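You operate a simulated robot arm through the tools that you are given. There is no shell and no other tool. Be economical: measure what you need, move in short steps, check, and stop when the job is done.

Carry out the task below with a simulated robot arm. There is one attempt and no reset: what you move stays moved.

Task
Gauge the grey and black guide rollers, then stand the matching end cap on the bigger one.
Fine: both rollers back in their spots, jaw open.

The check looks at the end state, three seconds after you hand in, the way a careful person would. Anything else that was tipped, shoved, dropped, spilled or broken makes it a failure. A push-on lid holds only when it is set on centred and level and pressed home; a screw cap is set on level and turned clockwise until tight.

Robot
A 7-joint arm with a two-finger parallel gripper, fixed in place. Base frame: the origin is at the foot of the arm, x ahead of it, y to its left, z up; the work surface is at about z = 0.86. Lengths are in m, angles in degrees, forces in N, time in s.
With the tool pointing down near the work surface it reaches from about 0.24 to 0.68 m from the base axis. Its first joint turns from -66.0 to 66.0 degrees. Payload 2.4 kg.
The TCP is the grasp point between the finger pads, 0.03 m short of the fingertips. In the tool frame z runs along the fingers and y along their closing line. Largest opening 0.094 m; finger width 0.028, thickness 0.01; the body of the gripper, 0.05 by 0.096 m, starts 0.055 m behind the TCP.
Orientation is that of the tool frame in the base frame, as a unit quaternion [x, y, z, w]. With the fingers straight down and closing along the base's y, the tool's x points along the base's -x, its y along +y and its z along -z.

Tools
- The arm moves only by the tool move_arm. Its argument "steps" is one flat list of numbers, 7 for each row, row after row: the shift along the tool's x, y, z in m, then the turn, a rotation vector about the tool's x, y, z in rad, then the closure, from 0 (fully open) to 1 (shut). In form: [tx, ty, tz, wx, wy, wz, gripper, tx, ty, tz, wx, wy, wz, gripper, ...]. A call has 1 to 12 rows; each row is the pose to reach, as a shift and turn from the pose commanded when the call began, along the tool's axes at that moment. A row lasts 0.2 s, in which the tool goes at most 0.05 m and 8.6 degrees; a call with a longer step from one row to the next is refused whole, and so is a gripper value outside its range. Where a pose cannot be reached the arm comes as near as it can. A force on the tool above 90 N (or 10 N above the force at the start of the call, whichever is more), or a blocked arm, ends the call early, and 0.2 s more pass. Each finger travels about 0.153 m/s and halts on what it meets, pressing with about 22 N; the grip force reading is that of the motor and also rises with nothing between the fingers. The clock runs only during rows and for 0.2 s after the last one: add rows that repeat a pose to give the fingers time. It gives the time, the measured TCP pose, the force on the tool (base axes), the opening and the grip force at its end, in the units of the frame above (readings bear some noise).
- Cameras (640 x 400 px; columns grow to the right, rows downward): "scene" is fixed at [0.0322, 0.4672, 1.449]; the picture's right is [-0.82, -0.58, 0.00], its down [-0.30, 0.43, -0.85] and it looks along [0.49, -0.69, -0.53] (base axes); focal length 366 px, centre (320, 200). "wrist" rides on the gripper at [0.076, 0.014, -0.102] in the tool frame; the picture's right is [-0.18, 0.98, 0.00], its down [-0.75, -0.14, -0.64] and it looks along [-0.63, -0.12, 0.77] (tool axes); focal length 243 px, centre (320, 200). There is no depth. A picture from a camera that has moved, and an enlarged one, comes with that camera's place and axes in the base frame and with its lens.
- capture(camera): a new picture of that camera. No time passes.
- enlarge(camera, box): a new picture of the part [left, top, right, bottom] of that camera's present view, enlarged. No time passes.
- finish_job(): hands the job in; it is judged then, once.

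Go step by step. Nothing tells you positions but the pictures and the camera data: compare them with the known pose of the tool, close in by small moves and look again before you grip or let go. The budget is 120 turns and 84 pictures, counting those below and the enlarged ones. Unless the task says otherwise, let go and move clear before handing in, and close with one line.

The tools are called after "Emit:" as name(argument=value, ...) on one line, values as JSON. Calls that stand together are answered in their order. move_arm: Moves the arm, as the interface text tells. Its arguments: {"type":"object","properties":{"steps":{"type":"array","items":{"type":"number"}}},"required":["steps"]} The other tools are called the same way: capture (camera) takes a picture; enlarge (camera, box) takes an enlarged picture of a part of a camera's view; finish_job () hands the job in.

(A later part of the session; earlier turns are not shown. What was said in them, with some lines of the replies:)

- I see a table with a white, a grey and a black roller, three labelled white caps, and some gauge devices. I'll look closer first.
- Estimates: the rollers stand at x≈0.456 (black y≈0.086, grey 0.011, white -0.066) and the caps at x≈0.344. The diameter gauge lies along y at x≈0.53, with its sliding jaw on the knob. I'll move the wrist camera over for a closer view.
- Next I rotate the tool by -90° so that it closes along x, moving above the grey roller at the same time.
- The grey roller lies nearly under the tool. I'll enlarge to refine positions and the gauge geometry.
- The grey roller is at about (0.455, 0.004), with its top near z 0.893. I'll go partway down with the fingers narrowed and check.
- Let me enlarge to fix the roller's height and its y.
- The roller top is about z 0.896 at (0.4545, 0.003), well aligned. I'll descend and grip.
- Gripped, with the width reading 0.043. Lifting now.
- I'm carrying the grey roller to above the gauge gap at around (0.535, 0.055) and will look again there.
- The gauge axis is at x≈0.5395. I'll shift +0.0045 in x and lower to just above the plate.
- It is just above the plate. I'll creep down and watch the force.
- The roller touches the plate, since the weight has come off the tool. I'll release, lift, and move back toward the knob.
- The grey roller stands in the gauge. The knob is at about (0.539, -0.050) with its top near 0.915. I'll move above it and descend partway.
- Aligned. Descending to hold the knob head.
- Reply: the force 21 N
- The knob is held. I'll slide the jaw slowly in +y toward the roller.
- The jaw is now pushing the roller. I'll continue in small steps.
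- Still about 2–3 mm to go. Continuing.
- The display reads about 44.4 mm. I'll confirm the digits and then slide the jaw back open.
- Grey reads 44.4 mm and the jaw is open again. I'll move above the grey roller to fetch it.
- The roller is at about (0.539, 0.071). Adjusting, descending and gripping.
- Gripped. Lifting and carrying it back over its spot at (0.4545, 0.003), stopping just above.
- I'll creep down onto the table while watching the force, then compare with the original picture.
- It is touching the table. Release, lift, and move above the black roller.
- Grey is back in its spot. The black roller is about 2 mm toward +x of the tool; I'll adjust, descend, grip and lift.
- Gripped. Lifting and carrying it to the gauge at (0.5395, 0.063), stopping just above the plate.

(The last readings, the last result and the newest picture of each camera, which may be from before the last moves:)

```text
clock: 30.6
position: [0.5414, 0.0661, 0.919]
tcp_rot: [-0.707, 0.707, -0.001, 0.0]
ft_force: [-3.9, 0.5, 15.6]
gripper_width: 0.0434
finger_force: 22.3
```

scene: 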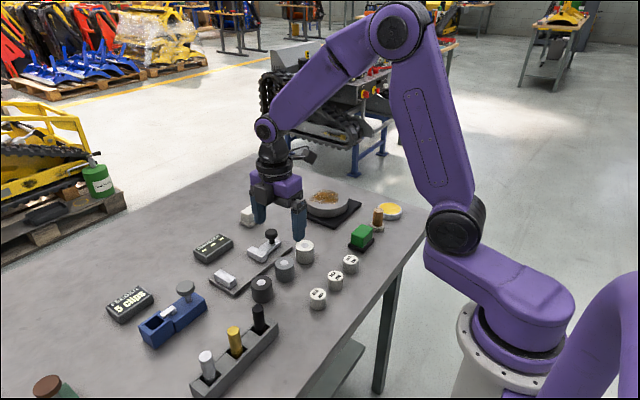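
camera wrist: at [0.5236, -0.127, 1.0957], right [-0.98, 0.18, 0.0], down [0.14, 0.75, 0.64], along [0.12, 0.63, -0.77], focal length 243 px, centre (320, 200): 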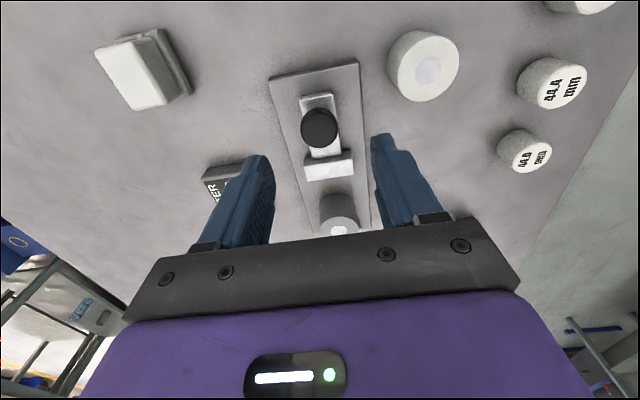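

Contact. Release, lift, travel back to the knob and hover above it.

Emit:
move_arm(steps=[0, 0, 0, 0, 0, 0, 0.45, 0, 0, 0, 0, 0, 0, 0.35, 0, 0, -0.001, 0, 0, 0, 0.35, 0, 0, -0.03, 0, 0, 0, 0.35, 0, 0, -0.065, 0, 0, 0, 0.35, 0.038, 0.001, -0.065, 0, 0, 0, 0.35, 0.075, 0.002, -0.065, 0, 0, 0, 0.4, 0.112, 0.002, -0.065, 0, 0, 0, 0.45, 0.112, 0.002, -0.04, 0, 0, 0, 0.5, 0.112, 0.002, -0.04, 0, 0, 0, 0.5])

Emit:
enlarge(camera="wrist", box=[240, 70, 400, 240])

Emit:
enlarge(camera="scene", box=[190, 190, 310, 300])

```text
clock: 32.8
position: [0.5399, -0.0469, 0.9605]
tcp_rot: [-0.707, 0.708, 0.0, 0.0]
ft_force: [-0.2, 0.3, 0.5]
gripper_width: 0.0472
finger_force: 0.0
```

```text
2.35 times, centred on (320, 155) of wrist
camera zoom: at [0.5231, -0.1249, 1.0624], right [-0.98, 0.18, 0.0], down [0.14, 0.75, 0.64], along [0.12, 0.63, -0.77], focal length 571 px, centre (320, 306)
```

zoom: 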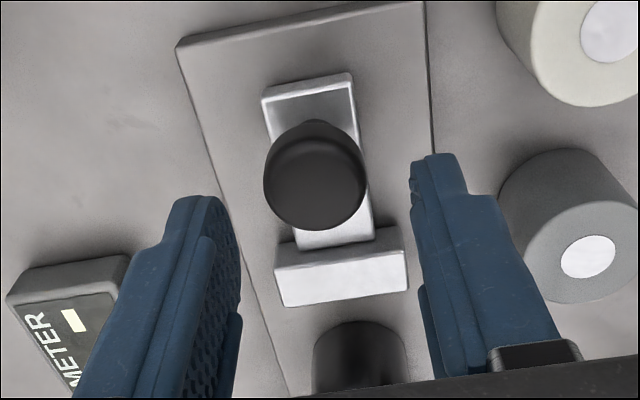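

```text
3.64 times, centred on (250, 245) of scene
camera zoom: at [0.0322, 0.4672, 1.449], right [-0.82, -0.58, 0.0], down [-0.3, 0.43, -0.85], along [0.49, -0.69, -0.53], focal length 1332 px, centre (574, 36)
```

zoom: 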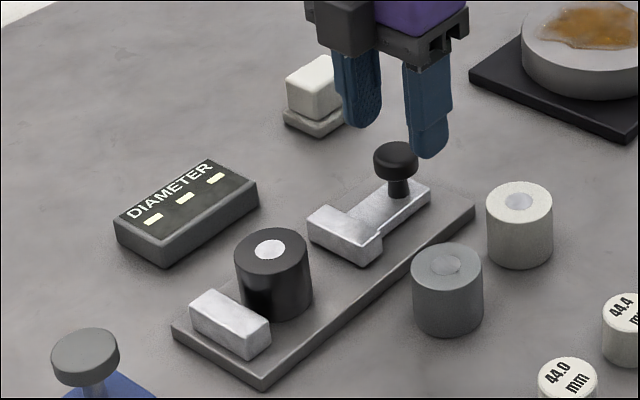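

The knob is about 3 mm toward -y of the tool. I'll correct, grip it and slide the jaw toward the roller.

Emit:
move_arm(steps=[0.003, -0.001, 0.012, 0, 0, 0, 0.5, 0.003, -0.001, 0.027, 0, 0, 0, 0.5, 0.003, -0.001, 0.027, 0, 0, 0, 0.8, 0.003, -0.001, 0.027, 0, 0, 0, 0.8, -0.003, -0.001, 0.027, 0, 0, 0, 0.8, -0.009, -0.001, 0.027, 0, 0, 0, 0.8, -0.014, -0.001, 0.027, 0, 0, 0, 0.8, -0.019, -0.001, 0.027, 0, 0, 0, 0.8, -0.023, -0.001, 0.027, 0, 0, 0, 0.8, -0.027, -0.001, 0.027, 0, 0, 0, 0.8, -0.03, -0.001, 0.027, 0, 0, 0, 0.8])

Emit:
enlarge(camera="scene", box=[190, 210, 310, 300])

```text
clock: 35.2
position: [0.5394, -0.0184, 0.9332]
tcp_rot: [-0.707, 0.708, -0.001, 0.001]
ft_force: [2.9, -1.3, 27.7]
gripper_width: 0.0293
finger_force: 44.5
```

```text
4.44 times, centred on (250, 255) of scene
camera zoom: at [0.0318, 0.4672, 1.449], right [-0.82, -0.58, 0.0], down [-0.3, 0.43, -0.85], along [0.49, -0.69, -0.53], focal length 1628 px, centre (631, -44)
```

zoom: 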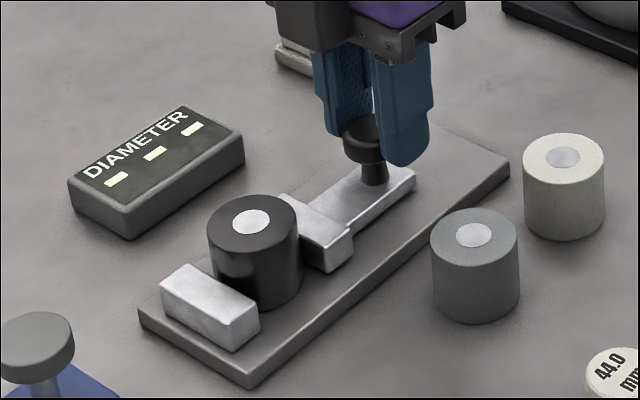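

Emit:
move_arm(steps=[-0.001, 0, -0.001, 0, 0, 0, 0.8, -0.002, 0, -0.0015, 0, 0, 0, 0.8, -0.003, 0, -0.0015, 0, 0, 0, 0.8, -0.004, 0, -0.0015, 0, 0, 0, 0.8])

Emit:
enlarge(camera="scene", box=[200, 220, 280, 280])

```text
clock: 36.2
position: [0.5403, -0.017, 0.9321]
tcp_rot: [-0.705, 0.71, -0.001, 0.0]
ft_force: [8.7, -15.6, 8.5]
gripper_width: 0.0294
finger_force: 44.6
```

```text
6.67 times, centred on (240, 250) of scene
camera zoom: at [0.0323, 0.4668, 1.4492], right [-0.82, -0.58, 0.0], down [-0.3, 0.43, -0.85], along [0.49, -0.69, -0.53], focal length 2442 px, centre (853, -133)
```

zoom: 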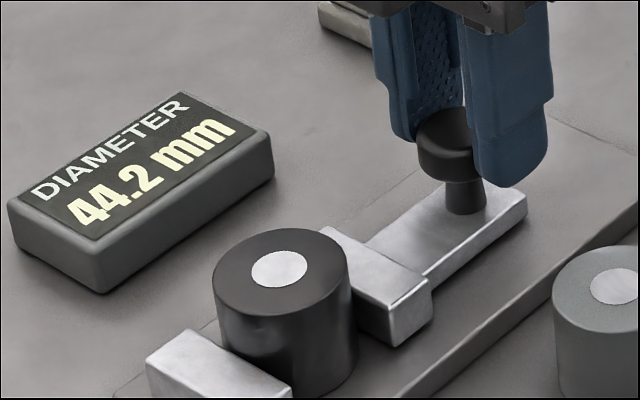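

Black reads 44.2 mm, so grey (44.4) is the bigger one. I'll open the jaw, release it, and go fetch the black roller.

Emit:
move_arm(steps=[0.004, 0, 0, 0, 0, 0, 0.8, 0.011, 0, 0, 0, 0, 0, 0.8, 0.018, 0, 0, 0, 0, 0, 0.8, 0.025, 0, 0, 0, 0, 0, 0.8, 0.032, 0, 0, 0, 0, 0, 0.8, 0.0375, 0, 0, 0, 0, 0, 0.8, 0.0375, 0, 0, 0, 0, 0, 0.5, 0.0375, 0, 0, 0, 0, 0, 0.5, 0.0375, 0, -0.03, 0, 0, 0, 0.35, 0.0375, 0, -0.06, 0, 0, 0, 0.35])

Emit:
move_arm(steps=[-0.04, 0, 0, 0, 0, 0, 0.35, -0.08, 0, 0, 0, 0, 0, 0.35, -0.119, 0, 0.018, 0, 0, 0, 0.35, -0.119, 0, 0.018, 0, 0, 0, 0.35])

Emit:
enlarge(camera="wrist", box=[240, 70, 400, 240])

Emit:
enlarge(camera="scene", box=[190, 190, 310, 300])

```text
clock: 38.4
position: [0.5399, -0.0514, 0.9925]
tcp_rot: [-0.707, 0.707, 0.0, 0.001]
ft_force: [0.8, 0.1, -0.3]
gripper_width: 0.0609
finger_force: 0.1
```

```text
clock: 39.4
position: [0.5398, 0.0664, 0.9735]
tcp_rot: [-0.707, 0.707, 0.0, 0.0]
ft_force: [0.1, 1.2, -0.2]
gripper_width: 0.0611
finger_force: 0.1
```

```text
2.35 times, centred on (320, 155) of wrist
camera zoom: at [0.5247, -0.0104, 1.0761], right [-0.98, 0.18, 0.0], down [0.14, 0.75, 0.64], along [0.12, 0.63, -0.77], focal length 571 px, centre (320, 306)
```

zoom: 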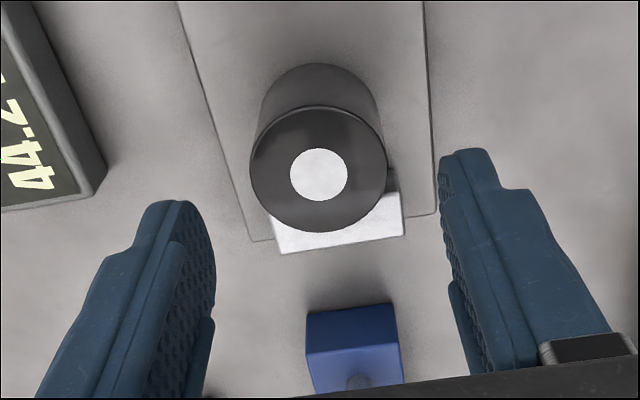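

```text
3.64 times, centred on (250, 245) of scene
camera zoom: at [0.0322, 0.4672, 1.449], right [-0.82, -0.58, 0.0], down [-0.3, 0.43, -0.85], along [0.49, -0.69, -0.53], focal length 1332 px, centre (574, 36)
```

zoom: 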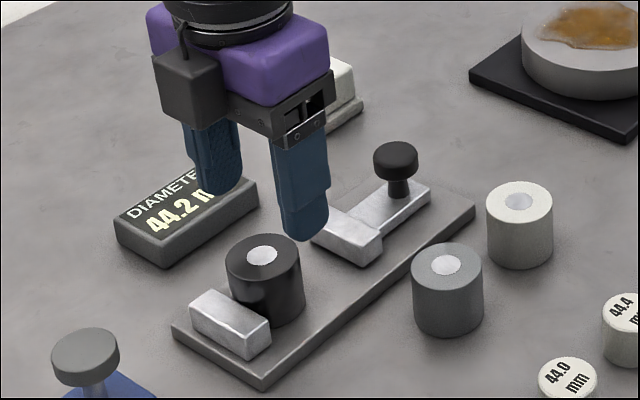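

The roller is about 5 mm further in +y. Adjust, descend, grip.

Emit:
move_arm(steps=[-0.0054, 0, 0.02, 0, 0, 0, 0.35, -0.0054, 0, 0.0555, 0, 0, 0, 0.35, -0.0054, 0, 0.0555, 0, 0, 0, 0.6, -0.0054, 0, 0.0555, 0, 0, 0, 0.6, -0.0054, 0, 0.0555, 0, 0, 0, 0.6])

```text
clock: 40.6
position: [0.5408, 0.0719, 0.9185]
tcp_rot: [-0.707, 0.707, -0.001, 0.001]
ft_force: [-1.4, -1.1, 12.3]
gripper_width: 0.0433
finger_force: 22.1
```

Emit:
move_arm(steps=[0, 0, -0.02, 0, 0, 0, 0.6, 0, 0, -0.055, 0, 0, 0, 0.6, -0.002, 0.028, -0.055, 0, 0, 0, 0.6, -0.005, 0.056, -0.055, 0, 0, 0, 0.6, -0.0071, 0.084, -0.055, 0, 0, 0, 0.6, -0.0071, 0.084, -0.055, 0, 0, 0, 0.6, -0.0071, 0.084, -0.02, 0, 0, 0, 0.6, -0.0071, 0.084, 0.006, 0, 0, 0, 0.6, -0.0071, 0.084, 0.0085, 0, 0, 0, 0.6])

Emit:
enlarge(camera="scene", box=[200, 190, 380, 310])

```text
clock: 42.6
position: [0.455, 0.0786, 0.9109]
tcp_rot: [-0.707, 0.708, 0.0, 0.0]
ft_force: [-0.9, 0.0, -2.5]
gripper_width: 0.0433
finger_force: 22.5
```

```text
3.33 times, centred on (290, 250) of scene
camera zoom: at [0.0323, 0.4672, 1.449], right [-0.82, -0.58, 0.0], down [-0.3, 0.43, -0.85], along [0.49, -0.69, -0.53], focal length 1221 px, centre (420, 33)
```

zoom: 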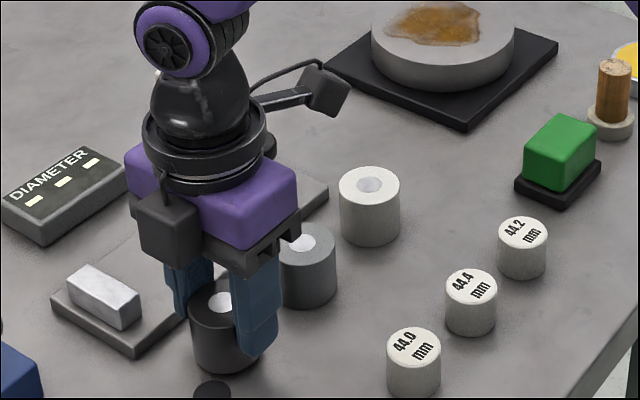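

Emit:
move_arm(steps=[0, 0, 0.001, 0, 0, 0, 0.6, 0, 0, 0.002, 0, 0, 0, 0.6, 0, 0, 0.003, 0, 0, 0, 0.6])

```text
clock: 43.4
position: [0.4561, 0.0793, 0.9086]
tcp_rot: [-0.707, 0.707, 0.001, 0.0]
ft_force: [-0.9, -0.1, -3.4]
gripper_width: 0.0431
finger_force: 22.1
```

Emit:
move_arm(steps=[0, 0, 0.001, 0, 0, 0, 0.6, 0, 0, 0.0015, 0, 0, 0, 0.6])

```text
clock: 44.0
position: [0.4558, 0.08, 0.9075]
tcp_rot: [-0.707, 0.708, 0.0, 0.0]
ft_force: [-1.1, 0.4, -1.9]
gripper_width: 0.0433
finger_force: 21.6
```

Emit:
move_arm(steps=[0, 0, 0.001, 0, 0, 0, 0.6])

```text
clock: 44.4
position: [0.4558, 0.0783, 0.9057]
tcp_rot: [-0.707, 0.708, 0.0, 0.0]
ft_force: [-0.7, -0.2, 5.9]
gripper_width: 0.0433
finger_force: 21.8
```

Black is down. Release, lift, and travel to above the 44.4 cap at about (0.344, -0.032).

Emit:
move_arm(steps=[0, 0, 0, 0, 0, 0, 0.45, 0, 0, 0, 0, 0, 0, 0.38, 0, 0, -0.001, 0, 0, 0, 0.38, 0, 0, -0.03, 0, 0, 0, 0.38, 0, 0, -0.07, 0, 0, 0, 0.38, 0.028, 0.028, -0.07, 0, 0, 0, 0.4, 0.056, 0.056, -0.07, 0, 0, 0, 0.4, 0.084, 0.084, -0.07, 0, 0, 0, 0.4, 0.111, 0.1115, -0.07, 0, 0, 0, 0.4, 0.111, 0.1115, -0.07, 0, 0, 0, 0.4])

Emit:
enlarge(camera="wrist", box=[200, 20, 440, 240])

Emit:
enlarge(camera="scene", box=[200, 190, 380, 310])

```text
clock: 46.6
position: [0.3422, -0.0334, 0.9732]
tcp_rot: [-0.707, 0.708, 0.001, 0.0]
ft_force: [0.1, -0.2, 0.0]
gripper_width: 0.0565
finger_force: 0.1
```

```text
1.82 times, centred on (320, 130) of wrist
camera zoom: at [0.3267, -0.1109, 1.0769], right [-0.98, 0.18, 0.0], down [0.14, 0.75, 0.64], along [0.12, 0.63, -0.77], focal length 441 px, centre (320, 327)
```

zoom: 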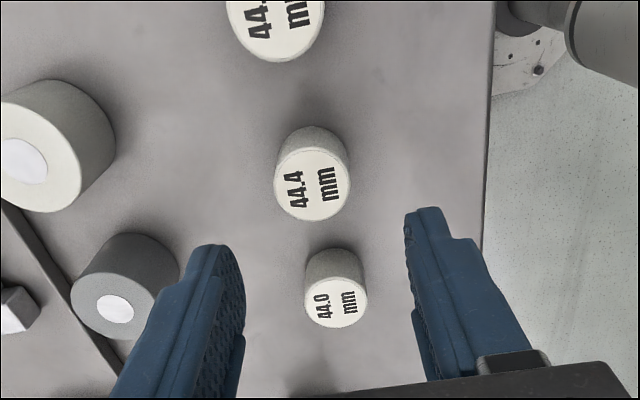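

```text
3.33 times, centred on (290, 250) of scene
camera zoom: at [0.0322, 0.4672, 1.449], right [-0.82, -0.58, 0.0], down [-0.3, 0.43, -0.85], along [0.49, -0.69, -0.53], focal length 1221 px, centre (420, 33)
```

zoom: 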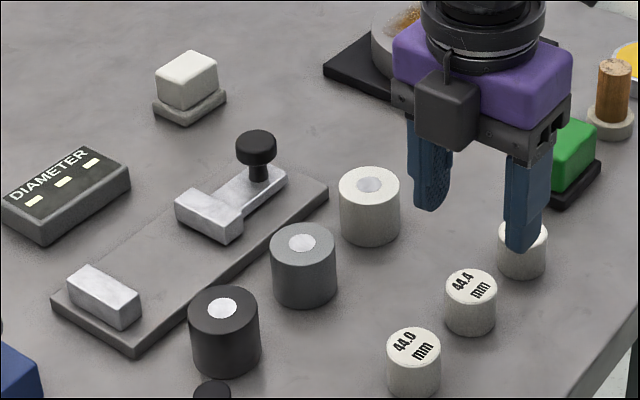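

The rollers and jaw are back as they were. The 44.4 cap is a few mm off to +x; I'll adjust and go lower to check.

Emit:
move_arm(steps=[0.0012, -0.0033, 0, 0, 0, 0, 0.45, 0.0012, -0.0033, 0.04, 0, 0, 0, 0.45, 0.0012, -0.0033, 0.04, 0, 0, 0, 0.45])

Emit:
enlarge(camera="wrist", box=[240, 70, 400, 240])

```text
clock: 47.4
position: [0.3486, -0.0354, 0.9342]
tcp_rot: [0.707, -0.707, 0.0, 0.0]
ft_force: [-0.6, 0.7, 0.2]
gripper_width: 0.0516
finger_force: 0.0
```

```text
2.35 times, centred on (320, 155) of wrist
camera zoom: at [0.333, -0.1119, 1.0363], right [-0.98, 0.18, 0.0], down [0.14, 0.75, 0.64], along [0.12, 0.63, -0.77], focal length 571 px, centre (320, 306)
```

zoom: 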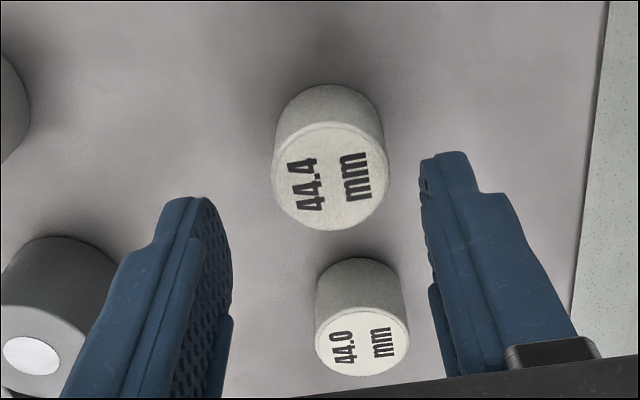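

Now centre (−3 mm in x), descend and grip the cap.

Emit:
move_arm(steps=[0.001, 0.0028, 0, 0, 0, 0, 0.45, 0.001, 0.0028, 0.02, 0, 0, 0, 0.45, 0.001, 0.0028, 0.036, 0, 0, 0, 0.45, 0.001, 0.0028, 0.036, 0, 0, 0, 0.75, 0.001, 0.0028, 0.036, 0, 0, 0, 0.75, 0.001, 0.0028, 0.036, 0, 0, 0, 0.75])

Emit:
enlarge(camera="scene", box=[250, 200, 400, 320])

```text
clock: 48.8
position: [0.3455, -0.0366, 0.8974]
tcp_rot: [-0.707, 0.707, 0.0, 0.001]
ft_force: [0.0, -0.1, 0.1]
gripper_width: 0.0325
finger_force: 21.8
```

```text
3.33 times, centred on (325, 260) of scene
camera zoom: at [0.0322, 0.4672, 1.449], right [-0.82, -0.58, 0.0], down [-0.3, 0.43, -0.85], along [0.49, -0.69, -0.53], focal length 1221 px, centre (303, 0)
```

zoom: 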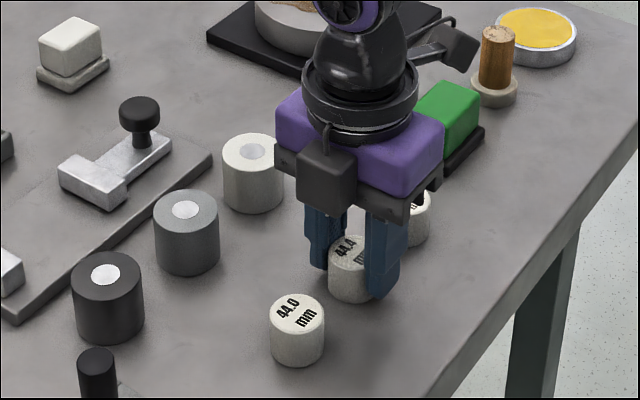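

Cap gripped. Lift it and carry it to above the grey roller.

Emit:
move_arm(steps=[0, 0, -0.02, 0, 0, 0, 0.75, 0, 0, -0.065, 0, 0, 0, 0.75, -0.0124, -0.036, -0.065, 0, 0, 0, 0.75, -0.0248, -0.073, -0.065, 0, 0, 0, 0.75, -0.0372, -0.109, -0.065, 0, 0, 0, 0.75, -0.0372, -0.109, -0.055, 0, 0, 0, 0.75, -0.0372, -0.109, -0.055, 0, 0, 0, 0.75])

Emit:
enlarge(camera="wrist", box=[240, 70, 400, 240])

Emit:
enlarge(camera="scene", box=[230, 200, 340, 290])

```text
clock: 50.4
position: [0.4553, 0.0035, 0.9544]
tcp_rot: [-0.707, 0.707, 0.001, 0.0]
ft_force: [-1.2, 0.0, -0.8]
gripper_width: 0.0326
finger_force: 22.1
```

```text
2.35 times, centred on (320, 155) of wrist
camera zoom: at [0.4396, -0.074, 1.057], right [-0.98, 0.18, 0.0], down [0.14, 0.75, 0.64], along [0.12, 0.63, -0.77], focal length 571 px, centre (320, 306)
```

zoom: 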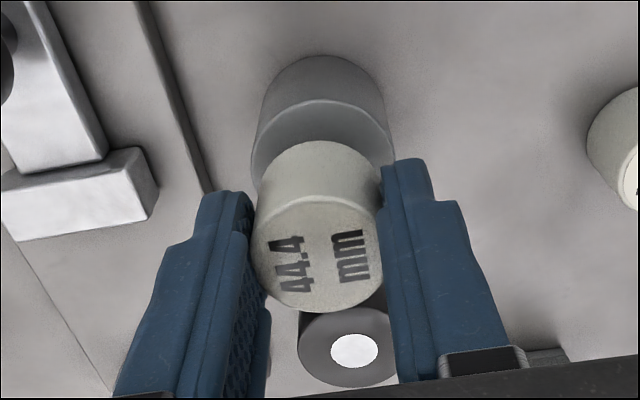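

```text
4.44 times, centred on (285, 245) of scene
camera zoom: at [0.0322, 0.4672, 1.449], right [-0.82, -0.58, 0.0], down [-0.3, 0.43, -0.85], along [0.49, -0.69, -0.53], focal length 1628 px, centre (476, 0)
```

zoom: 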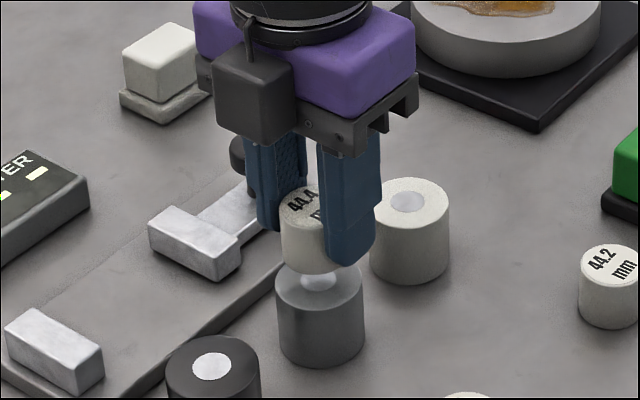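

The cap and roller are aligned within about 1 mm. I'll shift x by −1 mm and lower to near contact.

Emit:
move_arm(steps=[0, 0.001, 0.005, 0, 0, 0, 0.75, 0, 0.001, 0.01, 0, 0, 0, 0.75, 0, 0.001, 0.014, 0, 0, 0, 0.75, 0, 0.001, 0.014, 0, 0, 0, 0.75])

Emit:
enlarge(camera="wrist", box=[240, 70, 400, 240])

Emit:
enlarge(camera="scene", box=[250, 215, 330, 285])

```text
clock: 51.4
position: [0.4524, 0.003, 0.9403]
tcp_rot: [-0.707, 0.707, 0.0, 0.0]
ft_force: [0.3, -0.2, 0.0]
gripper_width: 0.0325
finger_force: 22.0
```

```text
2.35 times, centred on (320, 155) of wrist
camera zoom: at [0.4379, -0.0741, 1.0425], right [-0.98, 0.18, 0.0], down [0.14, 0.75, 0.64], along [0.12, 0.63, -0.77], focal length 571 px, centre (320, 306)
```

zoom: 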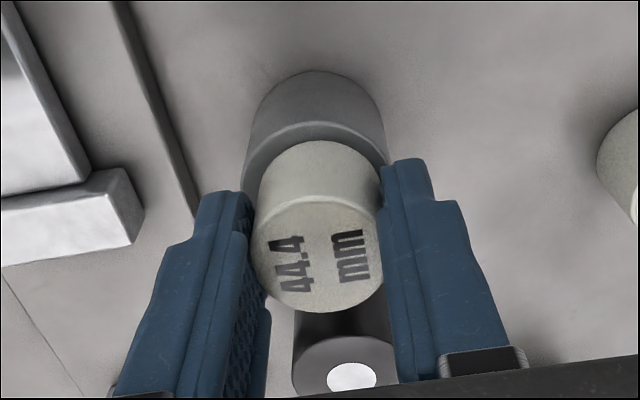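

```text
5.71 times, centred on (290, 250) of scene
camera zoom: at [0.0322, 0.4672, 1.449], right [-0.82, -0.58, 0.0], down [-0.3, 0.43, -0.85], along [0.49, -0.69, -0.53], focal length 2094 px, centre (491, -86)
```

zoom: 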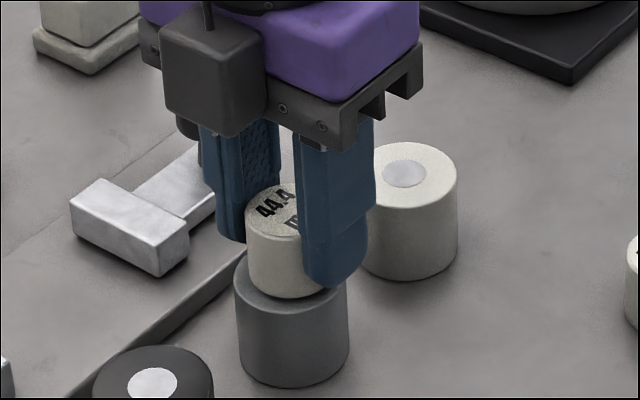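

Alignment drifted about 1 mm in x. I'll correct and creep down.

Emit:
move_arm(steps=[0, -0.001, 0.0015, 0, 0, 0, 0.75, 0, -0.001, 0.003, 0, 0, 0, 0.75, 0, -0.001, 0.003, 0, 0, 0, 0.75])

Emit:
enlarge(camera="wrist", box=[240, 70, 400, 240])

```text
clock: 52.2
position: [0.4536, 0.0028, 0.937]
tcp_rot: [-0.707, 0.707, -0.001, 0.001]
ft_force: [-0.6, 0.7, 3.9]
gripper_width: 0.0323
finger_force: 22.1
```

```text
2.35 times, centred on (320, 155) of wrist
camera zoom: at [0.4385, -0.0741, 1.0401], right [-0.98, 0.18, 0.0], down [0.14, 0.75, 0.64], along [0.12, 0.63, -0.77], focal length 571 px, centre (320, 306)
```

zoom: 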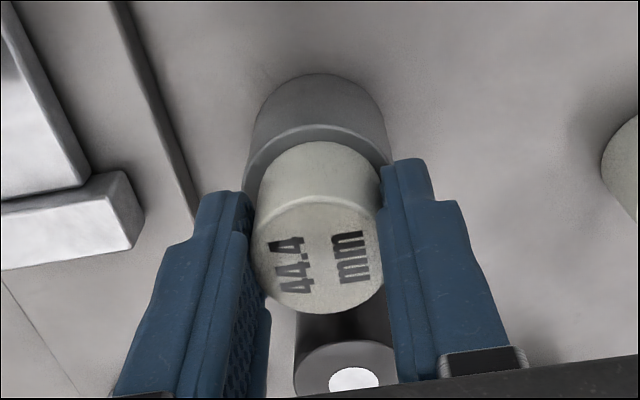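

The force hints at contact. One more small step to confirm.

Emit:
move_arm(steps=[0, 0, 0.0008, 0, 0, 0, 0.75, 0, 0, 0.0008, 0, 0, 0, 0.75])

Emit:
enlarge(camera="scene", box=[250, 215, 330, 285])

```text
clock: 52.8
position: [0.4532, 0.0034, 0.9358]
tcp_rot: [-0.707, 0.707, 0.0, 0.0]
ft_force: [-1.7, 0.1, 4.6]
gripper_width: 0.0327
finger_force: 22.2
```

```text
5.71 times, centred on (290, 250) of scene
camera zoom: at [0.0321, 0.4672, 1.449], right [-0.82, -0.58, 0.0], down [-0.3, 0.43, -0.85], along [0.49, -0.69, -0.53], focal length 2094 px, centre (491, -86)
```

zoom: 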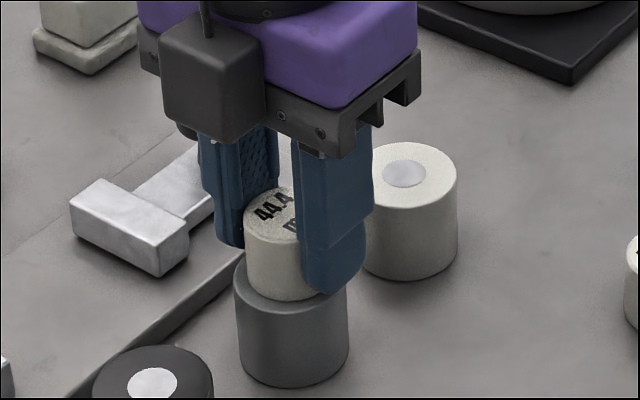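

In contact. Release gently and lift straight up.

Emit:
move_arm(steps=[0, 0, 0, 0, 0, 0, 0.64, 0, 0, 0, 0, 0, 0, 0.58, 0, 0, 0, 0, 0, 0, 0.45, 0, 0, 0, 0, 0, 0, 0.4, 0, 0, -0.02, 0, 0, 0, 0.4, 0, 0, -0.05, 0, 0, 0, 0.4, 0, 0, -0.1, 0, 0, 0, 0.4, 0.03, 0.03, -0.13, 0, 0, 0, 0.4, 0.06, 0.06, -0.14, 0, 0, 0, 0.2])

Emit:
enlarge(camera="scene", box=[200, 190, 380, 310])

Emit:
capture(camera="wrist")

Emit:
capture(camera="scene")

```text
refused: row 8 steps farther than a row can; nothing moved
```

```text
3.33 times, centred on (290, 250) of scene
camera zoom: at [0.0321, 0.4672, 1.449], right [-0.82, -0.58, 0.0], down [-0.3, 0.43, -0.85], along [0.49, -0.69, -0.53], focal length 1221 px, centre (420, 33)
```

zoom: 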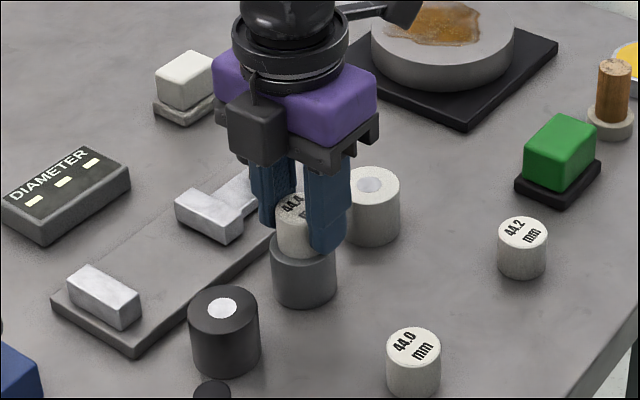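

```text
22 pictures are left
camera wrist: at [0.4387, -0.0741, 1.0391], right [-0.98, 0.18, 0.0], down [0.14, 0.75, 0.64], along [0.12, 0.63, -0.77], focal length 243 px, centre (320, 200)
```

wrist: 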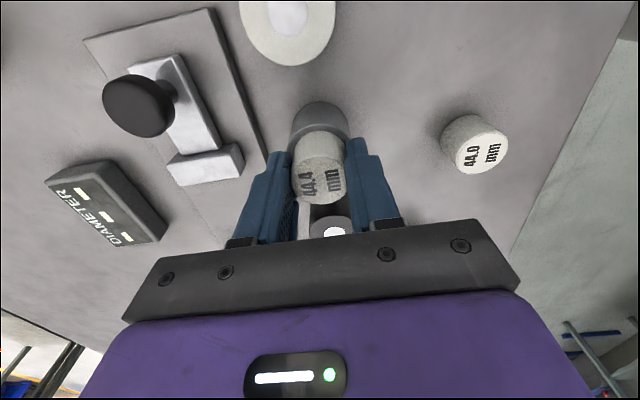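

```text
21 pictures are left
```

scene: 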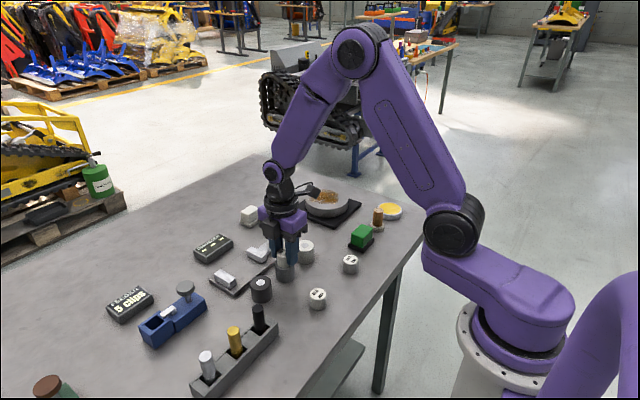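

The call was refused because one step was too long, and nothing moved. I'll repeat it with shorter steps.

Emit:
move_arm(steps=[0, 0, 0, 0, 0, 0, 0.64, 0, 0, 0, 0, 0, 0, 0.58, 0, 0, 0, 0, 0, 0, 0.45, 0, 0, 0, 0, 0, 0, 0.4, 0, 0, -0.015, 0, 0, 0, 0.4, 0, 0, -0.05, 0, 0, 0, 0.4, 0, 0, -0.09, 0, 0, 0, 0.4, 0.02, 0.02, -0.12, 0, 0, 0, 0.4, 0.04, 0.04, -0.14, 0, 0, 0, 0.3])

Emit:
enlarge(camera="scene", box=[200, 190, 380, 310])

Emit:
capture(camera="wrist")

```text
clock: 54.8
position: [0.4131, -0.036, 1.0758]
tcp_rot: [-0.707, 0.707, 0.0, 0.0]
ft_force: [-0.7, -0.9, -0.8]
gripper_width: 0.0657
finger_force: 0.1
```

```text
3.33 times, centred on (290, 250) of scene
camera zoom: at [0.0322, 0.4672, 1.449], right [-0.82, -0.58, 0.0], down [-0.3, 0.43, -0.85], along [0.49, -0.69, -0.53], focal length 1221 px, centre (420, 33)
```

zoom: 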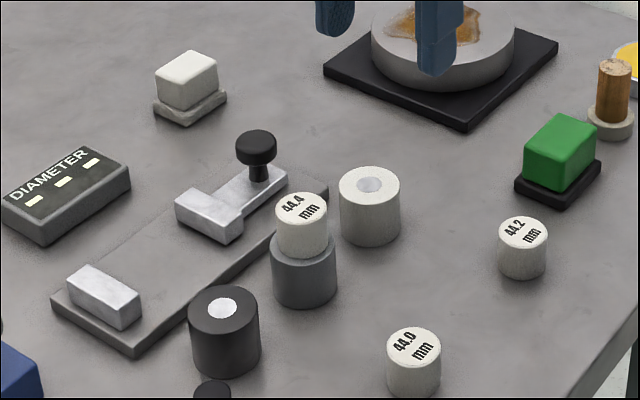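

```text
19 pictures are left
camera wrist: at [0.3979, -0.1136, 1.1786], right [-0.98, 0.18, 0.0], down [0.14, 0.75, 0.64], along [0.12, 0.63, -0.77], focal length 243 px, centre (320, 200)
```

wrist: 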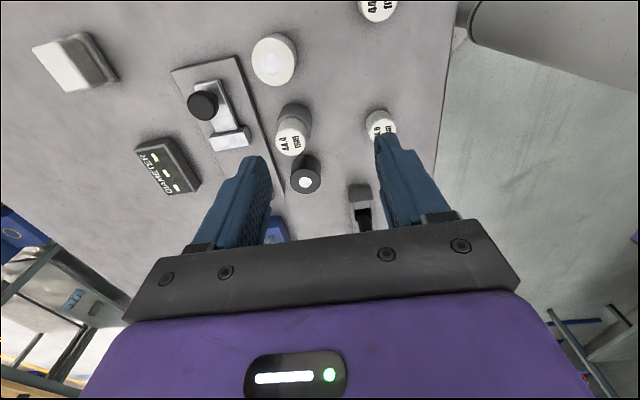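

The 44.4 cap stands centred on the grey roller. The rollers are in their spots and the gauge jaw is open. I'll open the gripper fully and finish.

Emit:
move_arm(steps=[0, 0, -0.02, 0, 0, 0, 0, 0, 0, -0.02, 0, 0, 0, 0])

Emit:
finish_job()

```text
clock: 55.4
position: [0.4136, -0.0352, 1.0958]
tcp_rot: [-0.707, 0.707, 0.0, 0.0]
ft_force: [0.5, 0.1, -0.8]
gripper_width: 0.0942
finger_force: 0.0
```

```text
The job is handed in.
```

Grey gauged 44.4 mm and black 44.2 mm, so the 44.4 cap now stands on the grey roller; both rollers are back in their spots to within a millimetre or two, the gauge jaw is open and the arm is clear.
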